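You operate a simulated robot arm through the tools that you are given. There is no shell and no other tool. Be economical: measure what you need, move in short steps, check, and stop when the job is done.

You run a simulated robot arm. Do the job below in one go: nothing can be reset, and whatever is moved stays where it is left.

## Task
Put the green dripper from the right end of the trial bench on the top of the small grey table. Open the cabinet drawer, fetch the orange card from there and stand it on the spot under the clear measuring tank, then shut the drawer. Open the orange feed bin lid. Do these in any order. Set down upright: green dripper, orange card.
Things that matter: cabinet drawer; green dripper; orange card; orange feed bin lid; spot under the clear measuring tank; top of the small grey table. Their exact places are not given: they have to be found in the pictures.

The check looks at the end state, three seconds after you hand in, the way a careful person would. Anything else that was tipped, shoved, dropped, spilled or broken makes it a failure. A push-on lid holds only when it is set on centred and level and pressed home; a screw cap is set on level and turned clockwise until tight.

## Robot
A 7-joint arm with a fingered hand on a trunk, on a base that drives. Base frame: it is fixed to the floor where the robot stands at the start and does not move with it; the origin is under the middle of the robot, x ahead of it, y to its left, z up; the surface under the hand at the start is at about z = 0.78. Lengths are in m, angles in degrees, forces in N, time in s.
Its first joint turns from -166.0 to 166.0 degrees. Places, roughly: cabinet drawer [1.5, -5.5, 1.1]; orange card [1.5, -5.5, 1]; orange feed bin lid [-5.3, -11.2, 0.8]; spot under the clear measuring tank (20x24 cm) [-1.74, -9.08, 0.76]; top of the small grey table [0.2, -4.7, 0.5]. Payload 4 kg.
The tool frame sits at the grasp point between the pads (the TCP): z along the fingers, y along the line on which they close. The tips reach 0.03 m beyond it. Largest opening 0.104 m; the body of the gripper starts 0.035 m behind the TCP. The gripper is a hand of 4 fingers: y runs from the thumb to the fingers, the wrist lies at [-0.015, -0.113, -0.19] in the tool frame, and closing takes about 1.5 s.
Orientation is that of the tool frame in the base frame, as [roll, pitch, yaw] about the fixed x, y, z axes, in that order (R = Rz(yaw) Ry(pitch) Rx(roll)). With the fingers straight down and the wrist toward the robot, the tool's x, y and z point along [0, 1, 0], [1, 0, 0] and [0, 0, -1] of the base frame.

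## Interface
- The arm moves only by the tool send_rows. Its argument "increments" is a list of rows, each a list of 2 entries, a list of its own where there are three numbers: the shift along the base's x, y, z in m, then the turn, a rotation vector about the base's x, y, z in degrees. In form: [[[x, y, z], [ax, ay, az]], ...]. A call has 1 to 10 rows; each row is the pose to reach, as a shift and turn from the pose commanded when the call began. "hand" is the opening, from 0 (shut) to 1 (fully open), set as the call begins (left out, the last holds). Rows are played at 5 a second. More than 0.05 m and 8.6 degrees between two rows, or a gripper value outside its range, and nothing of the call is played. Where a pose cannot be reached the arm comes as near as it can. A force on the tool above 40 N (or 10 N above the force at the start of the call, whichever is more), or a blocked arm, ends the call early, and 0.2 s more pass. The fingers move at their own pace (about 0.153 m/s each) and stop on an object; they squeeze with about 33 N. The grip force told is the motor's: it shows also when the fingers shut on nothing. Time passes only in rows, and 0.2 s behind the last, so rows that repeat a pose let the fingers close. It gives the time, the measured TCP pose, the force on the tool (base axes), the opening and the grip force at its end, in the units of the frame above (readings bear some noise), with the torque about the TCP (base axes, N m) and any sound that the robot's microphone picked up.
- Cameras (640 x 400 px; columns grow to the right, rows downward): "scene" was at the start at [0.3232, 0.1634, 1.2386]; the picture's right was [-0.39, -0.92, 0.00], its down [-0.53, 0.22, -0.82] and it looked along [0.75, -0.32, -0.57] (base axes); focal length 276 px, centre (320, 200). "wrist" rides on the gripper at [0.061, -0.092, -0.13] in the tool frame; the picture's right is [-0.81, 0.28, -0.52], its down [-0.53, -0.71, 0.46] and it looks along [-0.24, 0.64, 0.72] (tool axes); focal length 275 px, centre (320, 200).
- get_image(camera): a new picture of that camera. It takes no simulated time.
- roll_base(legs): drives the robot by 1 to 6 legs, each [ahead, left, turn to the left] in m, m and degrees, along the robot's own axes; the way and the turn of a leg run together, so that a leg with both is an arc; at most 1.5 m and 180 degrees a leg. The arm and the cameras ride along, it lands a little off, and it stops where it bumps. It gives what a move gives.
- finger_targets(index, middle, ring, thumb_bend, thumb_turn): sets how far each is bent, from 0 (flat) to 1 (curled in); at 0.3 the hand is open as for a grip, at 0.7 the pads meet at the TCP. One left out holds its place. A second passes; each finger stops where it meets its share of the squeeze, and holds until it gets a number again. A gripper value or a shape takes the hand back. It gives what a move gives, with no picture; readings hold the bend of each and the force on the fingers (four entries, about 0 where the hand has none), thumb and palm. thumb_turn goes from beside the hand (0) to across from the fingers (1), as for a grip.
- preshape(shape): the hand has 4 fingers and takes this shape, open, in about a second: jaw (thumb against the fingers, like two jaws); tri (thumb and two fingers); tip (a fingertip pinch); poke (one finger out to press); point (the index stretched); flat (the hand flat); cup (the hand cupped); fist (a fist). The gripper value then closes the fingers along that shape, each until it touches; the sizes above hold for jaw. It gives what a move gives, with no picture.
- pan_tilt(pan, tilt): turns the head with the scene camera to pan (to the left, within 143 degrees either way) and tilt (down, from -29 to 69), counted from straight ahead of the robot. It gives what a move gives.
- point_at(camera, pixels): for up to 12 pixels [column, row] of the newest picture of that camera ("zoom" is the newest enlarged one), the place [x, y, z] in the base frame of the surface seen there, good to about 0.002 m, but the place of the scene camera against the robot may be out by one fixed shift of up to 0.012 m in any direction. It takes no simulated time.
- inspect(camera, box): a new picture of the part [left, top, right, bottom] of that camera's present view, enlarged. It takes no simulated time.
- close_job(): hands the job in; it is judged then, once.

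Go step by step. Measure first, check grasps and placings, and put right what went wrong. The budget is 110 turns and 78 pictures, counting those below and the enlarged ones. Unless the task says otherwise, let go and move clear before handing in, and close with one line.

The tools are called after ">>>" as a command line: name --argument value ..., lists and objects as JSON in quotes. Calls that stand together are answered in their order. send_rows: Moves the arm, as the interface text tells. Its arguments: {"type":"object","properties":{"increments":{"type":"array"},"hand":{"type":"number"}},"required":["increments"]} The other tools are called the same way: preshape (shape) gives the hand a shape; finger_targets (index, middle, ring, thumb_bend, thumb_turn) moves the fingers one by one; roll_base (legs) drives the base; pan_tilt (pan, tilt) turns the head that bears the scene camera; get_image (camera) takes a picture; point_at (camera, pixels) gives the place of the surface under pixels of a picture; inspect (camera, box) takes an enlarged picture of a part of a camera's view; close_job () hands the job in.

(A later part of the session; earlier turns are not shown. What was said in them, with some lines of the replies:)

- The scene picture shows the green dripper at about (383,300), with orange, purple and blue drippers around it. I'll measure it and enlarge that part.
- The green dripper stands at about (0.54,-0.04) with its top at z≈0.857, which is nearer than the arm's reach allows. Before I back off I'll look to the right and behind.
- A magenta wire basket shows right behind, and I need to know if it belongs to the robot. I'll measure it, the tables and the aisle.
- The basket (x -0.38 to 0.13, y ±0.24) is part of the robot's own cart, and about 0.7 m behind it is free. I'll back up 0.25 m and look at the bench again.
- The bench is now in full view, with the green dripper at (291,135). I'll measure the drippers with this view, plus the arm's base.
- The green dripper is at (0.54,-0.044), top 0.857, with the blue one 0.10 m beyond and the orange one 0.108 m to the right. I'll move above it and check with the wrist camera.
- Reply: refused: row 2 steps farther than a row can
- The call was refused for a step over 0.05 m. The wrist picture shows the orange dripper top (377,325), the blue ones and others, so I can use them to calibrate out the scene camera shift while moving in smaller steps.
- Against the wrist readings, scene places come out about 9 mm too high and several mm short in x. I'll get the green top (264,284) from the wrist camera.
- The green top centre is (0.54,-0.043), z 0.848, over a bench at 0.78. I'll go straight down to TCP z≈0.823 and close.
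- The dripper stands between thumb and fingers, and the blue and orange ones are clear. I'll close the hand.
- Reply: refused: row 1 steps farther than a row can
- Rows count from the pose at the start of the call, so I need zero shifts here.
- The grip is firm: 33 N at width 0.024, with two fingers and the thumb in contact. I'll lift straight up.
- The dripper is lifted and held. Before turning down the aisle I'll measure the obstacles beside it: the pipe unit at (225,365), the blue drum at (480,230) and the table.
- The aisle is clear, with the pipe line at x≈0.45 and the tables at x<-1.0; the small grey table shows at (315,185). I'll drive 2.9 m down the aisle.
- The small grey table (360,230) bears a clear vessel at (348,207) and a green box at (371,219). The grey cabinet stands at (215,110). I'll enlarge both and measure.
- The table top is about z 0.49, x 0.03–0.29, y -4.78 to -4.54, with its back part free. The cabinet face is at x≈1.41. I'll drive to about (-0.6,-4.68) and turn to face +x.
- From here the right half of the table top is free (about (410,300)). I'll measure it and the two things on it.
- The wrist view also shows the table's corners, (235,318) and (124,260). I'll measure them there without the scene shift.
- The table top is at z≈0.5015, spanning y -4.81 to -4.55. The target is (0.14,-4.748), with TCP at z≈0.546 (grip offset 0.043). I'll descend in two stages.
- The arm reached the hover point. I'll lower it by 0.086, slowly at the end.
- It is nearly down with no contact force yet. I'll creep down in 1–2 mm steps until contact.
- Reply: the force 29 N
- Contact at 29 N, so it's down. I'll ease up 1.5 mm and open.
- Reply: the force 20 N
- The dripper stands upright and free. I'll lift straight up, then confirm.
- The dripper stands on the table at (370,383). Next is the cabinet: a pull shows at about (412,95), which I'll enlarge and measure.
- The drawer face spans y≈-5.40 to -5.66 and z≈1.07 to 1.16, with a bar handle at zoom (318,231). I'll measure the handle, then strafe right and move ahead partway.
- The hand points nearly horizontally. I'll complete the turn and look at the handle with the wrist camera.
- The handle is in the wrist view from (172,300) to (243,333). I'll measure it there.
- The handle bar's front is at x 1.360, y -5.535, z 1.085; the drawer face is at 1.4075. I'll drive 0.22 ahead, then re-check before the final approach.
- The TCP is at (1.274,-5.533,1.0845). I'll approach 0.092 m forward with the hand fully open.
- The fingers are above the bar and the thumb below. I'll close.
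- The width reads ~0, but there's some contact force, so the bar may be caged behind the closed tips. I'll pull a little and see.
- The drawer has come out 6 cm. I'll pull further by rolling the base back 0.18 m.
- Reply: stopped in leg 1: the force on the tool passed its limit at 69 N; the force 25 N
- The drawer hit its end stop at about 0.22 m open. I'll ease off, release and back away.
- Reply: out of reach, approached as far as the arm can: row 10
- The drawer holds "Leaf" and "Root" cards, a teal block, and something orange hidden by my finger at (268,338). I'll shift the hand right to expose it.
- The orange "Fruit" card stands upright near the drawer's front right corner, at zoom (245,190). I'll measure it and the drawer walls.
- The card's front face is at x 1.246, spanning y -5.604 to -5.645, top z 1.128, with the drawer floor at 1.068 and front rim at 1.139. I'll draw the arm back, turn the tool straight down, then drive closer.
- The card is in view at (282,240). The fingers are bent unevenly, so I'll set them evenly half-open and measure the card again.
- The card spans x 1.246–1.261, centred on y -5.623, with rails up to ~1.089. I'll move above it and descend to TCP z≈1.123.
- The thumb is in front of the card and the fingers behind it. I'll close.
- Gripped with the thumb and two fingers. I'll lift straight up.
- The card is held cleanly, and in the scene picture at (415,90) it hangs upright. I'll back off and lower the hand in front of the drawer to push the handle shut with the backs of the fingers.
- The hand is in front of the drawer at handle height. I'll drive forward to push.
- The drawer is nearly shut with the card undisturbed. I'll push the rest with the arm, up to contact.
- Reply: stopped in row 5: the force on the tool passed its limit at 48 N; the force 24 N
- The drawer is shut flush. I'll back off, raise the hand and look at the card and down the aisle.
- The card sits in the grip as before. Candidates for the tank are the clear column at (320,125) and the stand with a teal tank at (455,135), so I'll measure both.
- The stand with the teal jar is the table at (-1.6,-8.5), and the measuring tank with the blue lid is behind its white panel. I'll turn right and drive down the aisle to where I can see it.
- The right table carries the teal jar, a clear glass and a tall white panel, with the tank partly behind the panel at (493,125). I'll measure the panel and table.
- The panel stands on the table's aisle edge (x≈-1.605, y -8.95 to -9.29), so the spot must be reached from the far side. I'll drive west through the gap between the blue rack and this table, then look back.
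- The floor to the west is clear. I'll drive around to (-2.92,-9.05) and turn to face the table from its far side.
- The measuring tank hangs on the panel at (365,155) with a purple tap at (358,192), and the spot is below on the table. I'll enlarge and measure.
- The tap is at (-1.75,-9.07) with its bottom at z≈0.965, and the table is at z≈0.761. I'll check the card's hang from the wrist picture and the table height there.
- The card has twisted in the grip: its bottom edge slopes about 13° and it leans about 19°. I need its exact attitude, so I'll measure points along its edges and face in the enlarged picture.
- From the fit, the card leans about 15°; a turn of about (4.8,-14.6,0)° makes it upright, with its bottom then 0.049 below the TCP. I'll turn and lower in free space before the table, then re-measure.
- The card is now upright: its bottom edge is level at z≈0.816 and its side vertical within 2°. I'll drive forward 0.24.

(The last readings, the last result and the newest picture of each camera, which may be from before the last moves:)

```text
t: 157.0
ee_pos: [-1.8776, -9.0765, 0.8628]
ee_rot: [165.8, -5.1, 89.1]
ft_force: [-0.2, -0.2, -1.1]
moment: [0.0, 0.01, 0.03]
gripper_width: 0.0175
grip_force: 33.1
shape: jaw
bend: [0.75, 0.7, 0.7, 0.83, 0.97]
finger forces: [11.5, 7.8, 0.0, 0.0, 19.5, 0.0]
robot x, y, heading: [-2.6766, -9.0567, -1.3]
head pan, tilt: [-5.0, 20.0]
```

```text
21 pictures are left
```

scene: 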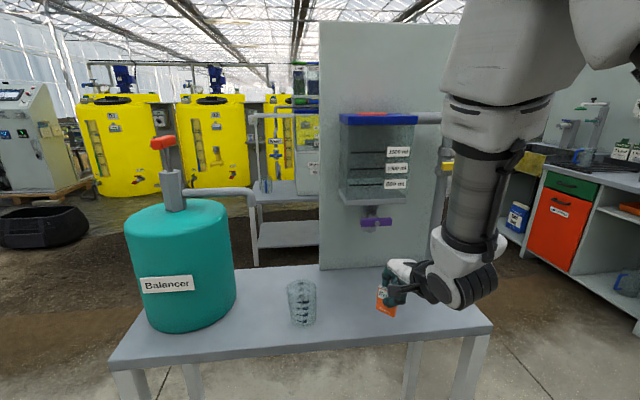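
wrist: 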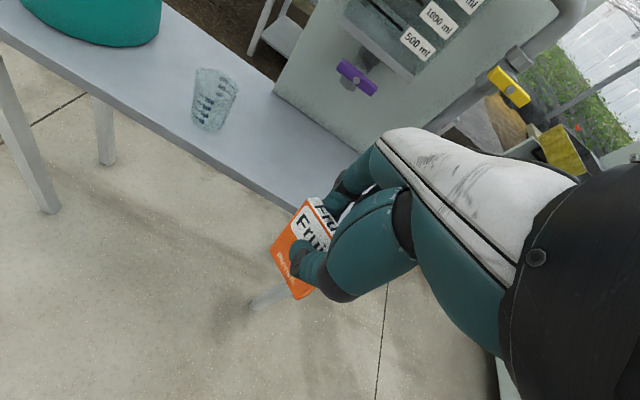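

All clear. I'll move in to TCP (-1.797,-9.066) and lower to just above the table.

>>> send_rows --increments '[[[0.035, 0.005, 0], [0, 0, 0]], [[0.065, 0.01, 0], [0, 0, 0]], [[0.08, 0.011, 0], [0, 0, 0]], [[0.08, 0.011, -0.025], [0, 0, 0]], [[0.08, 0.011, -0.04], [0, 0, 0]], [[0.08, 0.011, -0.05], [0, 0, 0]]]'

>>> send_rows --increments '[[[0, 0, -0.0015], [0, 0, 0]], [[0, 0, -0.003], [0, 0, 0]], [[0, 0, -0.0042], [0, 0, 0]]]'

>>> inspect --camera "wrist" --box '[200, 140, 400, 340]'

```text
t: 158.4
ee_pos: [-1.7953, -9.0665, 0.8131]
ee_rot: [165.8, -5.1, 89.0]
ft_force: [-0.5, -0.1, 2.2]
moment: [0.01, 0.02, 0.0]
gripper_width: 0.0176
grip_force: 32.9
shape: jaw
bend: [0.75, 0.7, 0.7, 0.83, 0.97]
finger forces: [11.7, 8.3, 0.0, 0.0, 20.2, 0.1]
robot x, y, heading: [-2.6771, -9.0541, -1.6]
head pan, tilt: [-5.0, 20.0]
```

```text
t: 159.2
ee_pos: [-1.7958, -9.066, 0.8117]
ee_rot: [165.5, -5.1, 89.0]
ft_force: [-5.3, -2.6, 22.4]
moment: [0.03, -0.17, 0.12]
gripper_width: 0.019
grip_force: 33.1
shape: jaw
bend: [0.76, 0.7, 0.7, 0.84, 0.96]
finger forces: [11.1, 12.0, 0.0, 0.1, 24.9, 0.1]
robot x, y, heading: [-2.6774, -9.0533, -1.6]
head pan, tilt: [-5.0, 20.0]
```

```text
2.00 times, centred on (300, 240) of wrist
```

zoom: 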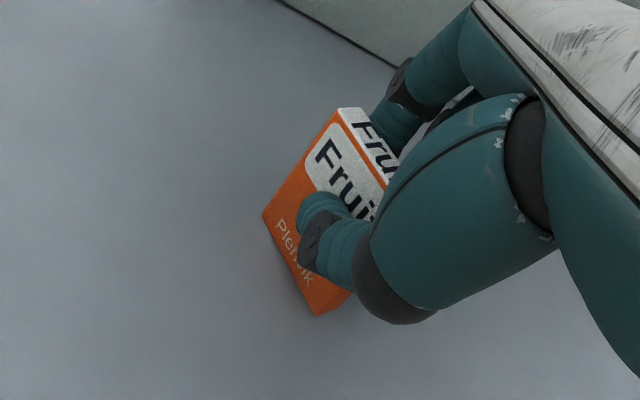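

It's in contact at 22 N. I'll ease up about 2 mm and open the fingers evenly.

>>> send_rows --increments '[[[0, 0, 0.0025], [0, 0, 0]], [[0, 0, 0.0025], [0, 0, 0]]]'

>>> finger_targets --index 0.5 --middle 0.5 --ring 0.5 --thumb_bend 0.5

>>> get_image --camera "wrist"

```text
t: 159.8
ee_pos: [-1.7963, -9.0654, 0.8119]
ee_rot: [165.9, -5.2, 89.0]
ft_force: [1.4, -0.8, 5.3]
moment: [0.01, -0.17, -0.01]
gripper_width: 0.0181
grip_force: 33.3
shape: jaw
bend: [0.76, 0.7, 0.7, 0.84, 0.96]
finger forces: [12.3, 8.9, 0.0, 0.0, 20.2, 0.1]
robot x, y, heading: [-2.6781, -9.0541, -1.4]
head pan, tilt: [-5.0, 20.0]
```

```text
t: 160.8
ee_pos: [-1.7967, -9.0664, 0.8114]
ee_rot: [165.7, -5.2, 89.1]
ft_force: [0.0, 0.0, -0.2]
moment: [0.0, -0.02, 0.01]
gripper_width: 0.0512
grip_force: 0.0
shape: fingers
bend: [0.5, 0.5, 0.5, 0.5, 1.0]
finger forces: [0.1, 0.0, 0.0, 0.0, 0.0, 0.0]
robot x, y, heading: [-2.6779, -9.0523, -1.6]
head pan, tilt: [-5.0, 20.0]
```

```text
19 pictures are left
```

wrist: 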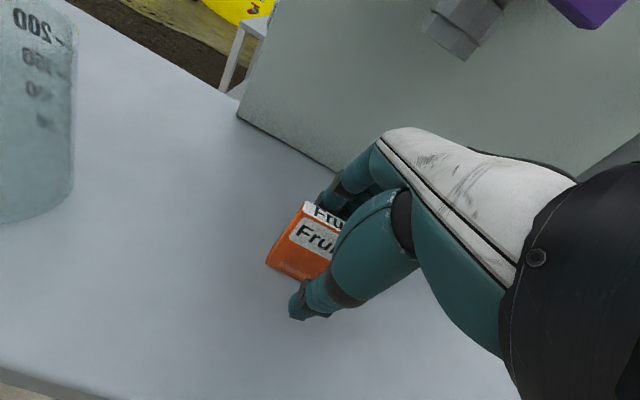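

The card stands free, upright. I'll withdraw along the tool's axis, then back away from under the tank.

>>> send_rows --increments '[[[-0.006, -0.002, 0.02], [0, 0, 0]], [[-0.012, -0.004, 0.045], [0, 0, 0]], [[-0.019, -0.006, 0.073], [0, 0, 0]], [[-0.05, -0.006, 0.076], [0, 0, 0]], [[-0.09, -0.006, 0.08], [0, 0, 0]]]'

>>> roll_base --legs '[[-0.35, 0, 0]]'

>>> inspect --camera "scene" --box '[250, 100, 450, 300]'

```text
t: 162.0
ee_pos: [-1.8843, -9.0718, 0.8917]
ee_rot: [165.8, -5.1, 88.9]
ft_force: [-0.4, -0.2, 0.2]
moment: [-0.02, 0.0, 0.0]
gripper_width: 0.0515
grip_force: 0.0
shape: fingers
bend: [0.5, 0.5, 0.5, 0.5, 1.0]
finger forces: [0.1, 0.1, 0.0, 0.0, 0.0, 0.1]
robot x, y, heading: [-2.6741, -9.0524, -1.1]
head pan, tilt: [-5.0, 20.0]
```

```text
t: 164.3
ee_pos: [-2.2378, -9.0582, 0.8918]
ee_rot: [165.7, -5.2, 89.3]
ft_force: [0.7, 0.1, -1.2]
moment: [0.02, 0.02, -0.01]
gripper_width: 0.0515
grip_force: 0.0
shape: fingers
bend: [0.5, 0.5, 0.5, 0.5, 1.0]
finger forces: [0.0, 0.0, 0.0, 0.0, 0.1, 0.0]
robot x, y, heading: [-3.0296, -9.05, -1.1]
head pan, tilt: [-5.0, 20.0]
```

```text
2.00 times, centred on (350, 200) of scene
```

zoom: 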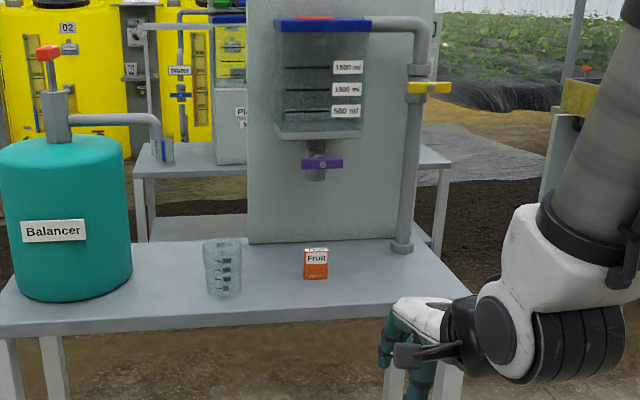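

The card stands upright on the spot under the tank. Next is the orange feed bin; I'll raise and level the hand and look toward (-5.3,-11.2).

>>> send_rows --increments '[[[0, 0, 0.04], [-2.4, 7.3, 0]], [[0, 0, 0.09], [-4.75, 14.6, 0]], [[0, 0, 0.13], [-4.75, 14.6, 0]], [[0, 0, 0.17], [-4.75, 14.6, 0]]]' --hand 1

>>> pan_tilt --pan -135 --tilt 20

>>> get_image --camera "scene"

```text
t: 165.3
ee_pos: [-2.2356, -9.0581, 1.0621]
ee_rot: [-179.7, -0.1, 88.8]
ft_force: [-0.7, -0.2, 1.0]
moment: [0.0, -0.02, 0.05]
gripper_width: 0.1037
grip_force: 0.1
shape: jaw
bend: [0.3, 0.3, 0.3, 0.3, 0.98]
finger forces: [0.0, 0.1, 0.0, 0.0, 0.1, 0.0]
robot x, y, heading: [-3.0299, -9.0483, -0.7]
head pan, tilt: [-5.0, 20.0]
```

```text
t: 167.4
ee_pos: [-2.2364, -9.0582, 1.061]
ee_rot: [-179.7, 0.0, 88.8]
ft_force: [-0.3, -0.5, 0.1]
moment: [0.02, -0.01, 0.03]
gripper_width: 0.1038
grip_force: 0.0
shape: jaw
bend: [0.3, 0.3, 0.3, 0.3, 0.98]
finger forces: [0.1, 0.0, 0.1, 0.0, 0.1, 0.0]
robot x, y, heading: [-3.0298, -9.0454, -1.1]
head pan, tilt: [-135.0, 20.0]
```

```text
17 pictures are left
```

scene: 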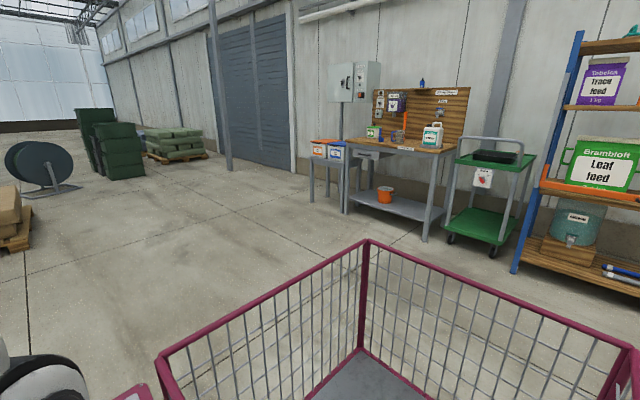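

The two lidded bins are at (328,150), orange on the left and blue on the right. I'll measure them and the surroundings, and enlarge.

>>> inspect --camera "scene" --box '[290, 115, 390, 215]'

>>> point_at --camera "scene" --pixels '[[318, 151], [336, 153], [310, 195], [328, 140], [347, 142], [348, 212], [425, 238], [362, 70], [318, 158], [345, 160]]'

```text
4.00 times, centred on (340, 165) of scene
```

zoom: 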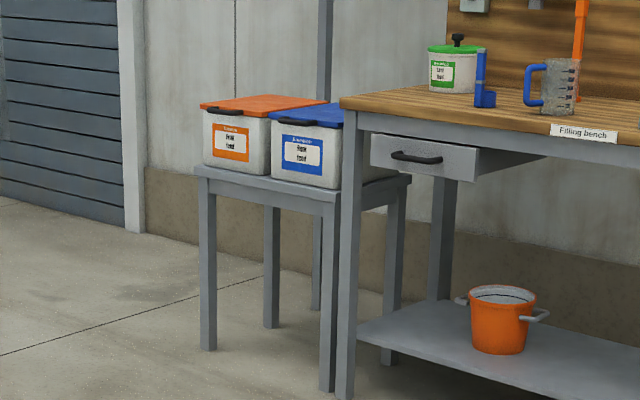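

```text
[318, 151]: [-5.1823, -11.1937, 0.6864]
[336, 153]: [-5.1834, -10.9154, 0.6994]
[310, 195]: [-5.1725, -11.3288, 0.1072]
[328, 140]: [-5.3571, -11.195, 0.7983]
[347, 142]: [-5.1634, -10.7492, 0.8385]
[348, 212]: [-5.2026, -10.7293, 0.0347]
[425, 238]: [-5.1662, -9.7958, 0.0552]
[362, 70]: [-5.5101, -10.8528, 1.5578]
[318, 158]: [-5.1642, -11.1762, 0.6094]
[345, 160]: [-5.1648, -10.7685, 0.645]
```

The orange bin's lid (top z≈0.80, x -5.18 to -5.45, y≈-11.19) has a black handle at its front edge facing +x and should hinge at the wall side. I'll drive around to face it.

>>> roll_base --legs '[[0, 0, -90], [0, 0, -89], [0.5, 1.1, 0], [0.45, 1.05, 0]]'

>>> pan_tilt --pan -5 --tilt 30

>>> get_image --camera "scene"

```text
t: 186.4
ee_pos: [-4.7336, -11.2053, 1.0612]
ee_rot: [-179.7, -0.1, -88.7]
ft_force: [1.2, 0.2, -0.5]
moment: [0.02, 0.0, 0.01]
gripper_width: 0.1037
grip_force: 0.1
shape: jaw
bend: [0.3, 0.3, 0.3, 0.3, 0.98]
finger forces: [0.0, 0.0, 0.1, 0.0, 0.0, 0.1]
robot x, y, heading: [-3.9455, -11.1827, -178.4]
head pan, tilt: [-135.0, 20.0]
```

```text
t: 188.5
ee_pos: [-4.7344, -11.2039, 1.0624]
ee_rot: [-179.7, -0.1, -88.8]
ft_force: [-0.2, 0.4, -0.3]
moment: [0.02, 0.02, -0.01]
gripper_width: 0.1038
grip_force: 0.0
shape: jaw
bend: [0.3, 0.3, 0.3, 0.3, 0.98]
finger forces: [0.1, 0.0, 0.0, 0.1, 0.1, 0.1]
robot x, y, heading: [-3.9464, -11.1831, -178.6]
head pan, tilt: [-5.0, 30.0]
```

```text
15 pictures are left
```

scene: 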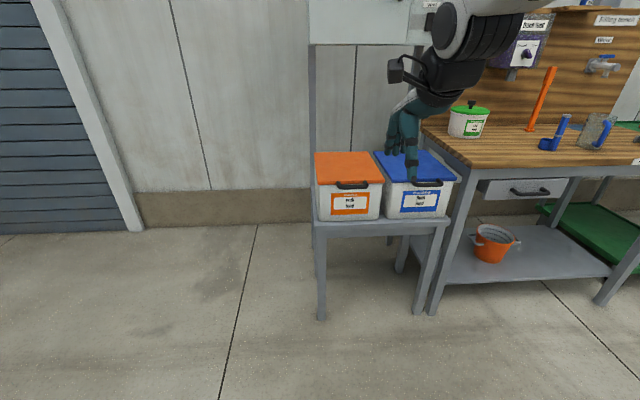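

>>> inspect --camera "scene" --box '[300, 140, 400, 230]'

>>> point_at --camera "scene" --pixels '[[317, 183], [384, 181], [316, 154], [371, 152], [345, 165], [352, 186], [340, 184], [367, 184], [330, 189], [376, 188], [376, 170], [350, 30]]'

```text
4.44 times, centred on (350, 185) of scene
```

zoom: 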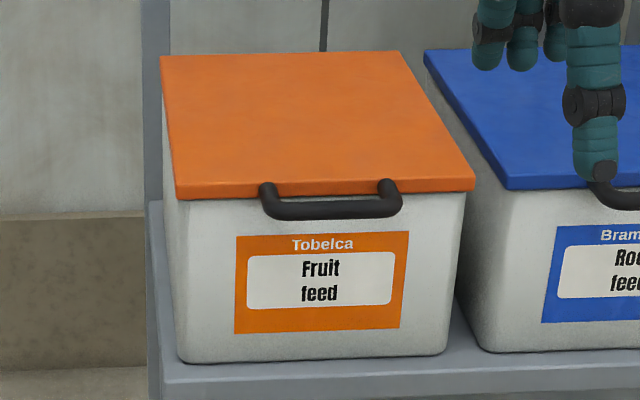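

```text
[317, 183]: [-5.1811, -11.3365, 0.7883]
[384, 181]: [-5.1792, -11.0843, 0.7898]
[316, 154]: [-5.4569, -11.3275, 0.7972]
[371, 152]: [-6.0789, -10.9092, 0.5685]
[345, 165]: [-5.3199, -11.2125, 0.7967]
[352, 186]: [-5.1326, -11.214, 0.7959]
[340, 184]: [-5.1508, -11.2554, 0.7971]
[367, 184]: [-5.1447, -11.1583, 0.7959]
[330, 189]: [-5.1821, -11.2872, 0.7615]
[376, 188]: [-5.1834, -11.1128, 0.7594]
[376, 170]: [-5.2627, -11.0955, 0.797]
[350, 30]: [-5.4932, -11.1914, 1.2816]
```

The bar handle of the orange lid is at about x -5.14, y -11.26 to -11.16, z ≈0.79; the lid's front edge is at x -5.18 and the hinge at x≈-5.46. I'll turn the hand horizontal and lower it here in free air, to see if that pose is reachable.

>>> send_rows --increments '[[[0, 0, -0.025], [0, 8, 0]], [[0, 0, -0.05], [0, 16, 0]], [[0, 0, -0.075], [0, 24, 0]], [[0, 0, -0.1], [0, 32, 0]], [[0, 0, -0.125], [0, 40, 0]], [[0, 0, -0.15], [0, 48, 0]], [[0, 0, -0.175], [0, 56, 0]], [[0, 0, -0.2], [0, 64, 0]], [[0, 0, -0.23], [0, 72, 0]], [[0, 0, -0.26], [0, 80, 0]]]' --hand 1

>>> send_rows --increments '[[[0, 0, -0.005], [0, 5, 0]], [[0, 0, -0.01], [0, 9, 0]]]'

>>> get_image --camera "wrist"

```text
t: 190.7
ee_pos: [-4.7329, -11.2052, 0.8028]
ee_rot: [100.1, 1.1, -89.6]
ft_force: [-0.7, 0.0, -0.6]
moment: [0.0, 0.04, 0.0]
gripper_width: 0.1038
grip_force: 0.1
shape: jaw
bend: [0.3, 0.3, 0.3, 0.3, 0.98]
finger forces: [0.0, 0.0, 0.1, 0.0, 0.0, 0.0]
robot x, y, heading: [-3.9409, -11.183, -178.6]
head pan, tilt: [-5.0, 30.0]
```

```text
t: 191.3
ee_pos: [-4.7326, -11.2067, 0.7925]
ee_rot: [91.1, 1.1, -89.8]
ft_force: [0.0, 0.0, 0.4]
moment: [-0.04, -0.02, -0.01]
gripper_width: 0.1039
grip_force: 0.2
shape: jaw
bend: [0.3, 0.3, 0.3, 0.3, 0.98]
finger forces: [0.0, 0.0, 0.0, 0.0, 0.1, 0.0]
robot x, y, heading: [-3.9422, -11.1845, -178.8]
head pan, tilt: [-5.0, 30.0]
```

```text
13 pictures are left
```

wrist: 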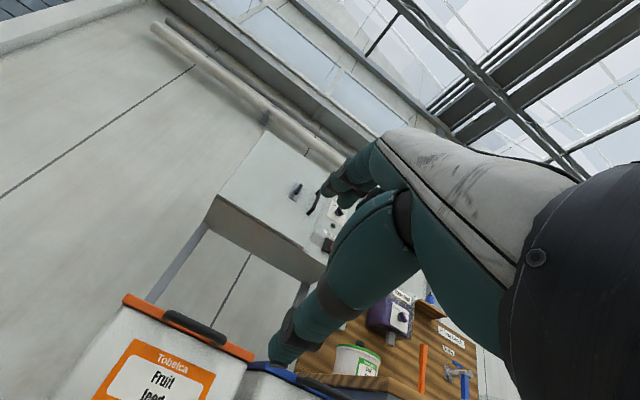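

The horizontal pose works here. The bar shows in the wrist view from (165,315) to (225,342), so I'll measure it and the lid edge.

>>> point_at --camera "wrist" --pixels '[[195, 329], [170, 317], [220, 340], [194, 325], [196, 333], [140, 304], [240, 353], [190, 316], [260, 240], [300, 270]]'

>>> inspect --camera "wrist" --box '[100, 270, 300, 400]'

```text
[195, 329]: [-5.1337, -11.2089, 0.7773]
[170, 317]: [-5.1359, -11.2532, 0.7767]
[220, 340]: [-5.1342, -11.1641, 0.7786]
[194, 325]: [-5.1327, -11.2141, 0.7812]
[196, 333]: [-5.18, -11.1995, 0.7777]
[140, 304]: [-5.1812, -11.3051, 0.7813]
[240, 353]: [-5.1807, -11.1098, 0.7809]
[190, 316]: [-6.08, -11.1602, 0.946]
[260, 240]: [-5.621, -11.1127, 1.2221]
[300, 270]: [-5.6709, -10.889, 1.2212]
```

```text
3.08 times, centred on (200, 335) of wrist
```

zoom: 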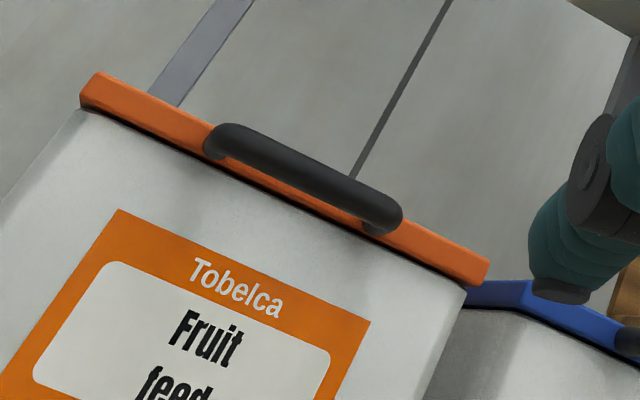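

The bar's front is at x -5.133, y centre -11.209, z≈0.783, with the lid edge at -5.181, the same gap as the drawer handle. I'll draw the arm in 5 cm and drive up.

>>> send_rows --increments '[[[0.025, 0, -0.004], [0, 0, 0]], [[0.05, -0.002, -0.008], [0, 1, 0]]]'

>>> roll_base --legs '[[0.39, 0, 0]]'

```text
t: 191.9
ee_pos: [-4.6846, -11.2086, 0.7854]
ee_rot: [90.3, 1.2, -89.9]
ft_force: [-0.2, -0.7, -0.1]
moment: [0.02, -0.03, 0.03]
gripper_width: 0.1036
grip_force: 0.1
shape: jaw
bend: [0.3, 0.3, 0.3, 0.3, 0.98]
finger forces: [0.1, 0.1, 0.0, 0.1, 0.0, 0.0]
robot x, y, heading: [-3.9396, -11.1785, -178.6]
head pan, tilt: [-5.0, 30.0]
```

```text
t: 194.4
ee_pos: [-5.0755, -11.2187, 0.786]
ee_rot: [90.3, 1.2, -89.8]
ft_force: [0.2, -0.6, 0.4]
moment: [0.03, -0.01, -0.01]
gripper_width: 0.1038
grip_force: 0.1
shape: jaw
bend: [0.3, 0.3, 0.3, 0.3, 0.98]
finger forces: [0.0, 0.1, 0.0, 0.1, 0.1, 0.0]
robot x, y, heading: [-4.3332, -11.1934, -178.6]
head pan, tilt: [-5.0, 30.0]
```

I'm 0.064 m short of the bar and centred. I'll move in and check.

>>> send_rows --increments '[[[-0.03, 0.005, 0], [0, 0, 0]], [[-0.05, 0.009, -0.001], [0, 0, 0]], [[-0.063, 0.009, -0.001], [0, 0, 0]]]'

>>> inspect --camera "scene" --box '[280, 130, 480, 330]'

```text
t: 195.2
ee_pos: [-5.1383, -11.21, 0.7842]
ee_rot: [90.3, 1.1, -90.0]
ft_force: [-0.2, -0.1, -0.1]
moment: [0.04, 0.03, -0.03]
gripper_width: 0.1039
grip_force: 0.1
shape: jaw
bend: [0.3, 0.3, 0.3, 0.3, 0.98]
finger forces: [0.1, 0.1, 0.0, 0.1, 0.0, 0.1]
robot x, y, heading: [-4.3328, -11.1899, -178.6]
head pan, tilt: [-5.0, 30.0]
```

```text
2.00 times, centred on (380, 230) of scene
```

zoom: 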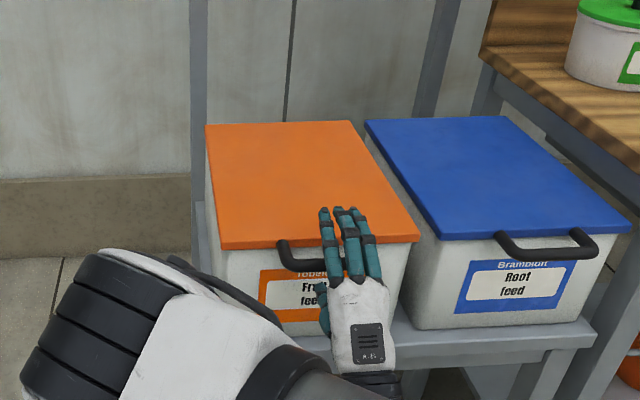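

The fingers are over the bar and the thumb below. I'll close.

>>> send_rows --increments '[[[0, 0, 0], [0, 0, 0]], [[0, 0, 0], [0, 0, 0]], [[0, 0, 0], [0, 0, 0]], [[0, 0, 0], [0, 0, 0]], [[0, 0, 0], [0, 0, 0]], [[0, 0, 0], [0, 0, 0]], [[0, 0, 0], [0, 0, 0]], [[0, 0, 0], [0, 0, 0]]]' --hand 0

```text
t: 197.0
ee_pos: [-5.1378, -11.2092, 0.7824]
ee_rot: [90.3, 1.1, -89.9]
ft_force: [-19.6, 0.9, -1.3]
moment: [0.05, 0.05, 0.02]
gripper_width: 0.0005
grip_force: 33.1
shape: jaw
bend: [0.7, 0.7, 0.7, 0.74, 1.0]
finger forces: [10.1, 0.0, 4.6, 0.0, 32.6, 0.1]
robot x, y, heading: [-4.3374, -11.1893, -178.8]
head pan, tilt: [-5.0, 30.0]
```

The bar is caged like the drawer handle was. I'll lift along the hinge arc (radius ≈0.322), turning with the lid, to 40° first.

>>> send_rows --increments '[[[-0.003, 0, 0.0448], [0, -8, 0]], [[-0.0125, 0, 0.0888], [0, -16, 0]], [[-0.0278, 0, 0.131], [0, -24, 0]], [[-0.0489, 0, 0.1706], [0, -32, 0]], [[-0.0753, 0, 0.207], [0, -40, 0]]]'

>>> inspect --camera "scene" --box '[280, 80, 480, 280]'

```text
t: 198.2
ee_pos: [-5.2102, -11.2091, 0.9903]
ee_rot: [130.4, 0.9, -89.0]
ft_force: [1.0, 0.6, -0.3]
moment: [0.03, -0.01, 0.06]
gripper_width: 0.0013
grip_force: 33.3
shape: jaw
bend: [0.7, 0.7, 0.7, 0.76, 1.0]
finger forces: [3.7, 0.0, 2.4, 0.1, 2.4, 0.0]
robot x, y, heading: [-4.3318, -11.1951, -178.4]
head pan, tilt: [-5.0, 30.0]
```

```text
2.00 times, centred on (380, 180) of scene
```

zoom: 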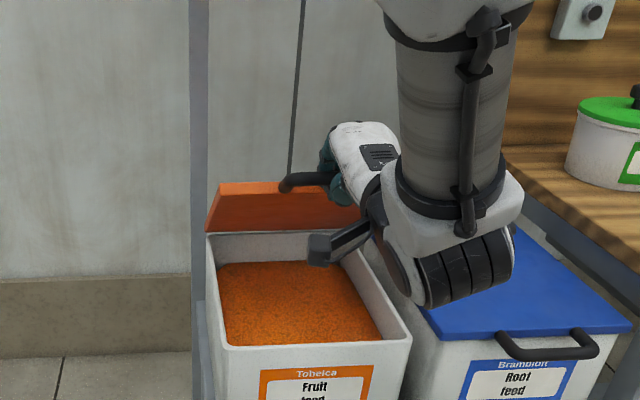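

The lid has opened about 40° with little force. I'll continue the arc to 64°.

>>> send_rows --increments '[[[-0.0312, 0, 0.0323], [0, -8, 0]], [[-0.0667, 0, 0.06], [0, -16, 0]], [[-0.1056, 0, 0.0824], [0, -24, 0]]]'

```text
t: 199.0
ee_pos: [-5.3188, -11.2092, 1.0762]
ee_rot: [154.3, 0.5, -88.9]
ft_force: [1.0, 0.3, -0.6]
moment: [0.02, 0.0, -0.02]
gripper_width: 0.0003
grip_force: 33.2
shape: jaw
bend: [0.7, 0.7, 0.7, 0.77, 1.0]
finger forces: [0.0, 0.0, 0.0, 0.1, 1.1, 0.0]
robot x, y, heading: [-4.3288, -11.1913, -178.6]
head pan, tilt: [-5.0, 30.0]
```

At 64° the force is still near zero. I'll take one more arm step to 72°.

>>> send_rows --increments '[[[-0.021, 0, 0.009], [0, -4, 0]], [[-0.0416, 0, 0.0169], [0, -8, 0]]]'

>>> get_image --camera "scene"

```text
t: 199.6
ee_pos: [-5.3606, -11.2095, 1.0942]
ee_rot: [162.1, 0.2, -88.9]
ft_force: [8.7, 3.2, 19.8]
moment: [-0.08, 0.08, 0.0]
gripper_width: 0.0008
grip_force: 33.0
shape: jaw
bend: [0.7, 0.7, 0.7, 0.77, 1.0]
finger forces: [0.0, 0.0, 0.1, 0.0, 2.7, 0.1]
robot x, y, heading: [-4.3339, -11.1946, -178.6]
head pan, tilt: [-5.0, 30.0]
```

```text
9 pictures are left
```

scene: 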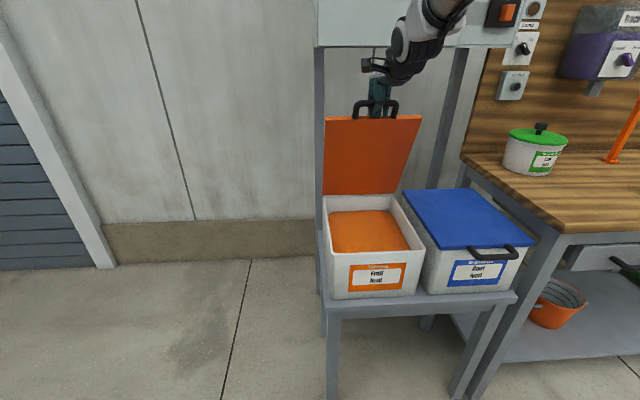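

The lid now looks nearly vertical, with a 20 N reaction on the tool. I'll measure the lid's attitude.

>>> point_at --camera "scene" --pixels '[[330, 122], [330, 155], [330, 190], [400, 190], [415, 122], [375, 150], [375, 115], [360, 116], [390, 80], [400, 45], [430, 35]]'

```text
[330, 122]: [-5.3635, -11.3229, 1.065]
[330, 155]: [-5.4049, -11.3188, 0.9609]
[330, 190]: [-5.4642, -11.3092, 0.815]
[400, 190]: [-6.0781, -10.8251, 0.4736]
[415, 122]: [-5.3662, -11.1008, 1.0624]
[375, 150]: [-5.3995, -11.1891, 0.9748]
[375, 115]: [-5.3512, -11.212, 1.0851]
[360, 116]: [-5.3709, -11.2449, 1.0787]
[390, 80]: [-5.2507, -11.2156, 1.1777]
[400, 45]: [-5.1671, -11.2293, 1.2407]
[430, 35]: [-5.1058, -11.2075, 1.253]
```

The lid is 68° open. The rest of the arc is nearly horizontal, so I'll raise the hand slightly and drive the base forward to carry the lid past upright.

>>> send_rows --increments '[[[0, 0, 0.012], [0, 0, 0]]]'

>>> roll_base --legs '[[0.07, 0, 0]]'

>>> get_image --camera "scene"

>>> point_at --camera "scene" --pixels '[[328, 122], [328, 155], [335, 188], [355, 140], [410, 122], [410, 150]]'

```text
t: 200.0
ee_pos: [-5.3588, -11.2096, 1.1015]
ee_rot: [162.6, 0.3, -88.8]
ft_force: [-1.6, -0.1, -5.4]
moment: [-0.04, -0.02, 0.04]
gripper_width: 0.0004
grip_force: 32.6
shape: jaw
bend: [0.7, 0.7, 0.7, 0.77, 1.0]
finger forces: [1.0, 0.0, 1.8, 0.1, 2.8, 0.0]
robot x, y, heading: [-4.3347, -11.1905, -178.4]
head pan, tilt: [-5.0, 30.0]
```

```text
t: 201.1
ee_pos: [-5.427, -11.2124, 1.1136]
ee_rot: [161.2, 0.1, -88.9]
ft_force: [1.7, -0.1, 3.4]
moment: [-0.07, 0.02, 0.04]
gripper_width: 0.0007
grip_force: 32.8
shape: jaw
bend: [0.7, 0.7, 0.7, 0.77, 1.0]
finger forces: [0.3, 0.1, 0.0, 0.0, 0.0, 0.0]
robot x, y, heading: [-4.3956, -11.1926, -178.6]
head pan, tilt: [-5.0, 30.0]
stopped in leg 1: the force on the tool passed its limit at 44 N (the readings are from after the stop); the commanded pose is now the measured one
```

```text
8 pictures are left
```

scene: 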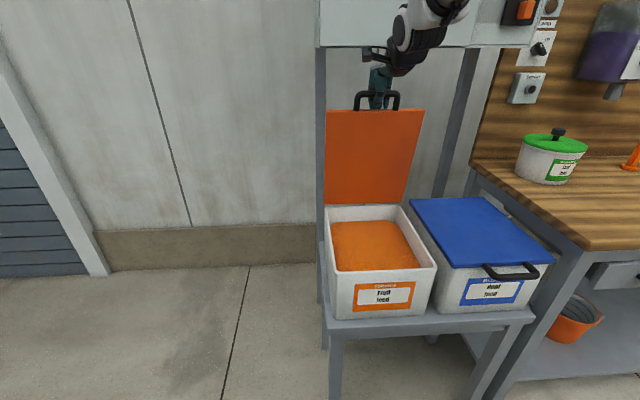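

```text
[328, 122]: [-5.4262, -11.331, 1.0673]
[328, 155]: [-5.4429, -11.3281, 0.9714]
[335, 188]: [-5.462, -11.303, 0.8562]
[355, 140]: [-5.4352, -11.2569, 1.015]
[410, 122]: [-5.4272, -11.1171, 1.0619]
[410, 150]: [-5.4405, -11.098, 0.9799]
```

The lid is at 80°. I'll continue with small forward moves.

>>> roll_base --legs '[[0.06, 0, 0]]'

```text
t: 202.0
ee_pos: [-5.4862, -11.2126, 1.116]
ee_rot: [160.8, 0.1, -89.0]
ft_force: [-0.7, 5.4, 26.9]
moment: [0.24, 0.05, -0.02]
gripper_width: 0.0018
grip_force: 32.9
shape: jaw
bend: [0.7, 0.71, 0.7, 0.77, 1.0]
finger forces: [1.2, 31.4, 0.4, 0.0, 0.0, 0.1]
robot x, y, heading: [-4.4576, -11.1953, -178.3]
head pan, tilt: [-5.0, 30.0]
```

>>> roll_base --legs '[[0.06, 0, 0]]'

>>> get_image --camera "scene"

>>> point_at --camera "scene" --pixels '[[330, 122], [330, 155], [335, 188], [355, 140], [405, 122], [405, 150], [320, 60], [460, 100]]'

```text
t: 203.0
ee_pos: [-5.5483, -11.2125, 1.114]
ee_rot: [161.1, 0.0, -89.0]
ft_force: [0.1, 0.5, 0.2]
moment: [-0.01, 0.02, 0.03]
gripper_width: 0.0011
grip_force: 32.5
shape: jaw
bend: [0.7, 0.7, 0.7, 0.77, 1.0]
finger forces: [0.1, 0.1, 0.3, 0.0, 0.0, 0.0]
robot x, y, heading: [-4.515, -11.1988, -178.4]
head pan, tilt: [-5.0, 30.0]
```

```text
7 pictures are left
```

scene: 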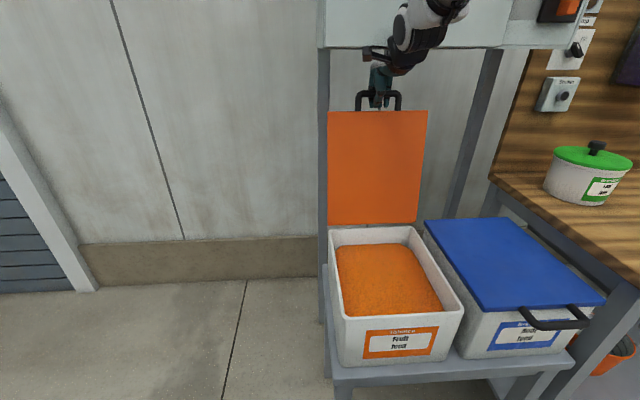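

```text
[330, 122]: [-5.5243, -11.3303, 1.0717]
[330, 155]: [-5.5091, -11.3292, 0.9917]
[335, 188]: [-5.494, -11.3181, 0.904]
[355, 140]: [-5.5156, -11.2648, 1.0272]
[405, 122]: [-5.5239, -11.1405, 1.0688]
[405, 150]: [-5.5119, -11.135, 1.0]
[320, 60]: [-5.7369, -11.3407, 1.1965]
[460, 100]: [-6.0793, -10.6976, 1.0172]
```

The lid now leans back past upright (about 100°). I'll open the fingers halfway and see if it stays.

>>> finger_targets --index 0.48 --middle 0.48 --ring 0.48 --thumb_bend 0.45

>>> inspect --camera "scene" --box '[300, 20, 480, 200]'

>>> point_at --camera "zoom" --pixels '[[240, 120], [240, 240], [230, 80], [200, 50], [330, 50]]'

```text
t: 204.0
ee_pos: [-5.5486, -11.2133, 1.1165]
ee_rot: [160.8, 0.0, -89.0]
ft_force: [-5.5, -3.8, 25.4]
moment: [-0.09, 0.16, -0.01]
gripper_width: 0.0302
grip_force: 13.0
shape: fingers
bend: [0.48, 0.48, 0.48, 0.65, 1.0]
finger forces: [0.0, 0.0, 0.1, 0.0, 26.0, 0.1]
robot x, y, heading: [-4.5173, -11.1995, -178.9]
head pan, tilt: [-5.0, 30.0]
```

```text
2.22 times, centred on (390, 110) of scene
```

zoom: 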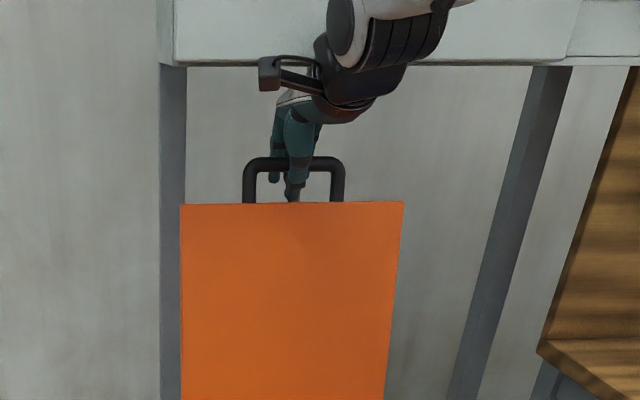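

```text
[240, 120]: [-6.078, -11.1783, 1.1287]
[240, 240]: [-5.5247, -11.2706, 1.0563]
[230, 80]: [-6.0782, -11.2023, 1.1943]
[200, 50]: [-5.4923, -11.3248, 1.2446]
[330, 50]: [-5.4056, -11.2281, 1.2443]
```

The thumb tip presses on the lid's edge (26 N), so I'll relax the thumb slightly and lift the hand out upward, partway first.

>>> finger_targets --thumb_bend 0.67

>>> send_rows --increments '[[[0.001, 0, 0.008], [0, 0, 0]], [[0.003, 0, 0.018], [0, 0, 0]], [[0.005, 0, 0.028], [0, 0, 0]]]'

```text
t: 205.0
ee_pos: [-5.5494, -11.2123, 1.1155]
ee_rot: [161.0, 0.0, -89.1]
ft_force: [-1.4, -0.4, 3.1]
moment: [-0.02, 0.05, 0.0]
gripper_width: 0.0268
grip_force: 1.5
shape: fingers
bend: [0.48, 0.48, 0.48, 0.71, 1.0]
finger forces: [0.1, 0.0, 0.0, 0.1, 3.6, 0.1]
robot x, y, heading: [-4.5197, -11.1985, -178.6]
head pan, tilt: [-5.0, 30.0]
```

```text
t: 206.0
ee_pos: [-5.5426, -11.2131, 1.134]
ee_rot: [162.0, 0.1, -89.0]
ft_force: [1.8, 0.5, -7.6]
moment: [-0.12, 0.46, 0.0]
gripper_width: 0.0333
grip_force: 4.5
shape: fingers
bend: [0.47, 0.48, 0.48, 0.67, 1.0]
finger forces: [0.5, 0.2, 0.2, 0.0, 0.1, 8.7]
robot x, y, heading: [-4.5195, -11.1961, -178.5]
head pan, tilt: [-5.0, 30.0]
stopped in row 3: the force on the tool passed its limit at 43 N (the readings are from after the stop); the commanded pose is now the measured one
```

The hand's back probably touches the box overhang above (underside z≈1.22). I'll open the thumb away, then tilt the hand toward horizontal while moving back, so the fingers clear over the bar.

>>> finger_targets --thumb_bend 0.35

>>> send_rows --increments '[[[0.0, 0, 0.0], [0, 7, 0]], [[0.004, 0, 0.003], [0, 14, 0]], [[0.01, 0, 0.006], [0, 21, 0]], [[0.016, 0, 0.01], [0, 28, 0]]]'

>>> inspect --camera "scene" --box '[300, 20, 480, 200]'

```text
t: 207.0
ee_pos: [-5.5425, -11.2129, 1.1355]
ee_rot: [162.0, 0.1, -89.0]
ft_force: [8.6, 1.1, -17.4]
moment: [-0.26, 1.27, -0.11]
gripper_width: 0.0743
grip_force: 9.8
shape: fingers
bend: [0.47, 0.48, 0.48, 0.35, 1.0]
finger forces: [0.3, 0.1, 0.1, 0.0, 0.0, 19.3]
robot x, y, heading: [-4.5198, -11.1943, -178.8]
head pan, tilt: [-5.0, 30.0]
```

```text
t: 208.0
ee_pos: [-5.527, -11.2121, 1.1456]
ee_rot: [133.7, 0.6, -89.2]
ft_force: [0.2, 0.5, -0.5]
moment: [0.03, 0.03, 0.02]
gripper_width: 0.0736
grip_force: 0.0
shape: fingers
bend: [0.48, 0.48, 0.48, 0.35, 1.0]
finger forces: [0.1, 0.0, 0.0, 0.0, 0.0, 0.1]
robot x, y, heading: [-4.5171, -11.1971, -178.6]
head pan, tilt: [-5.0, 30.0]
```

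```text
2.22 times, centred on (390, 110) of scene
```

zoom: 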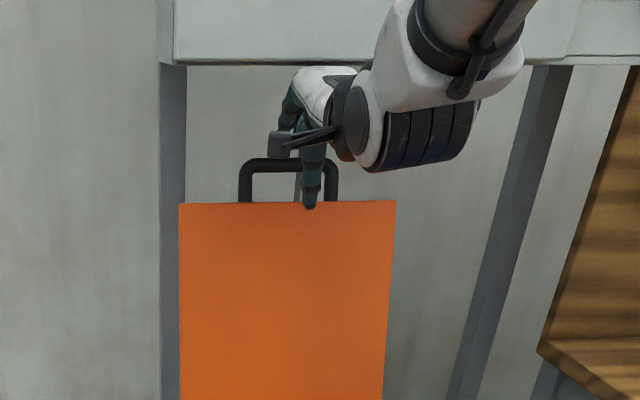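

No forces now, and the fingers are above the bar. I'll retreat straight back in small steps.

>>> send_rows --increments '[[[0.015, 0, 0.004], [0, 0, 0]], [[0.035, 0, 0.006], [0, 0, 0]], [[0.06, 0, 0.006], [0, 0, 0]], [[0.09, 0, 0.006], [0, 0, 0]], [[0.13, 0, 0.0], [0, 0, 0]]]'

>>> roll_base --legs '[[-0.4, 0, 0]]'

>>> get_image --camera "scene"

>>> point_at --camera "scene" --pixels '[[340, 110], [340, 130], [340, 150], [360, 90]]'

```text
t: 209.2
ee_pos: [-5.3954, -11.2119, 1.1453]
ee_rot: [134.0, 0.5, -89.2]
ft_force: [-1.0, -1.1, -0.4]
moment: [0.02, -0.03, 0.02]
gripper_width: 0.0737
grip_force: 0.1
shape: fingers
bend: [0.48, 0.48, 0.48, 0.35, 1.0]
finger forces: [0.0, 0.0, 0.1, 0.0, 0.0, 0.0]
robot x, y, heading: [-4.5226, -11.1961, -178.6]
head pan, tilt: [-5.0, 30.0]
```

```text
t: 211.7
ee_pos: [-4.9971, -11.2014, 1.146]
ee_rot: [133.9, 0.5, -89.3]
ft_force: [-0.1, -0.6, -0.8]
moment: [-0.02, 0.0, -0.02]
gripper_width: 0.0735
grip_force: 0.0
shape: fingers
bend: [0.48, 0.48, 0.48, 0.35, 1.0]
finger forces: [0.0, 0.0, 0.0, 0.0, 0.0, 0.0]
robot x, y, heading: [-4.1186, -11.1861, -178.5]
head pan, tilt: [-5.0, 30.0]
```

```text
4 pictures are left
```

scene: 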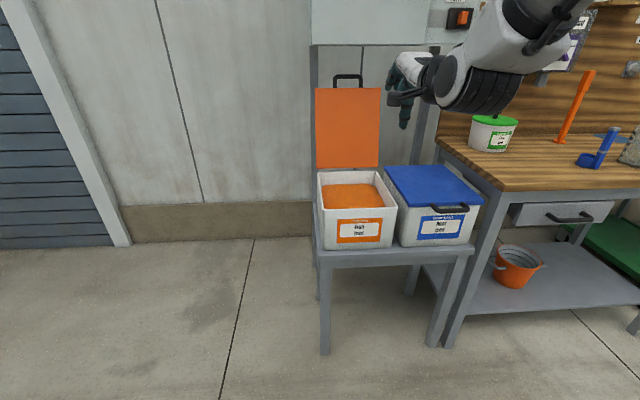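

```text
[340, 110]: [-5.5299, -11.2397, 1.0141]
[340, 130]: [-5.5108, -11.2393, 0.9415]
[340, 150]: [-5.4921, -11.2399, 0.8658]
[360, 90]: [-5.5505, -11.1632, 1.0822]
```

The orange lid stands open by itself, leaning back at about 105°, and the hand is well clear. The dripper, card and drawer were each seen in their final state.

>>> close_job

```text
The job is handed in.
```

I finished all the jobs and handed in: the green dripper stands upright on the small grey table, and the orange card stands upright under the clear measuring tank. The cabinet drawer is shut, and the orange feed bin lid is open and holds by itself.
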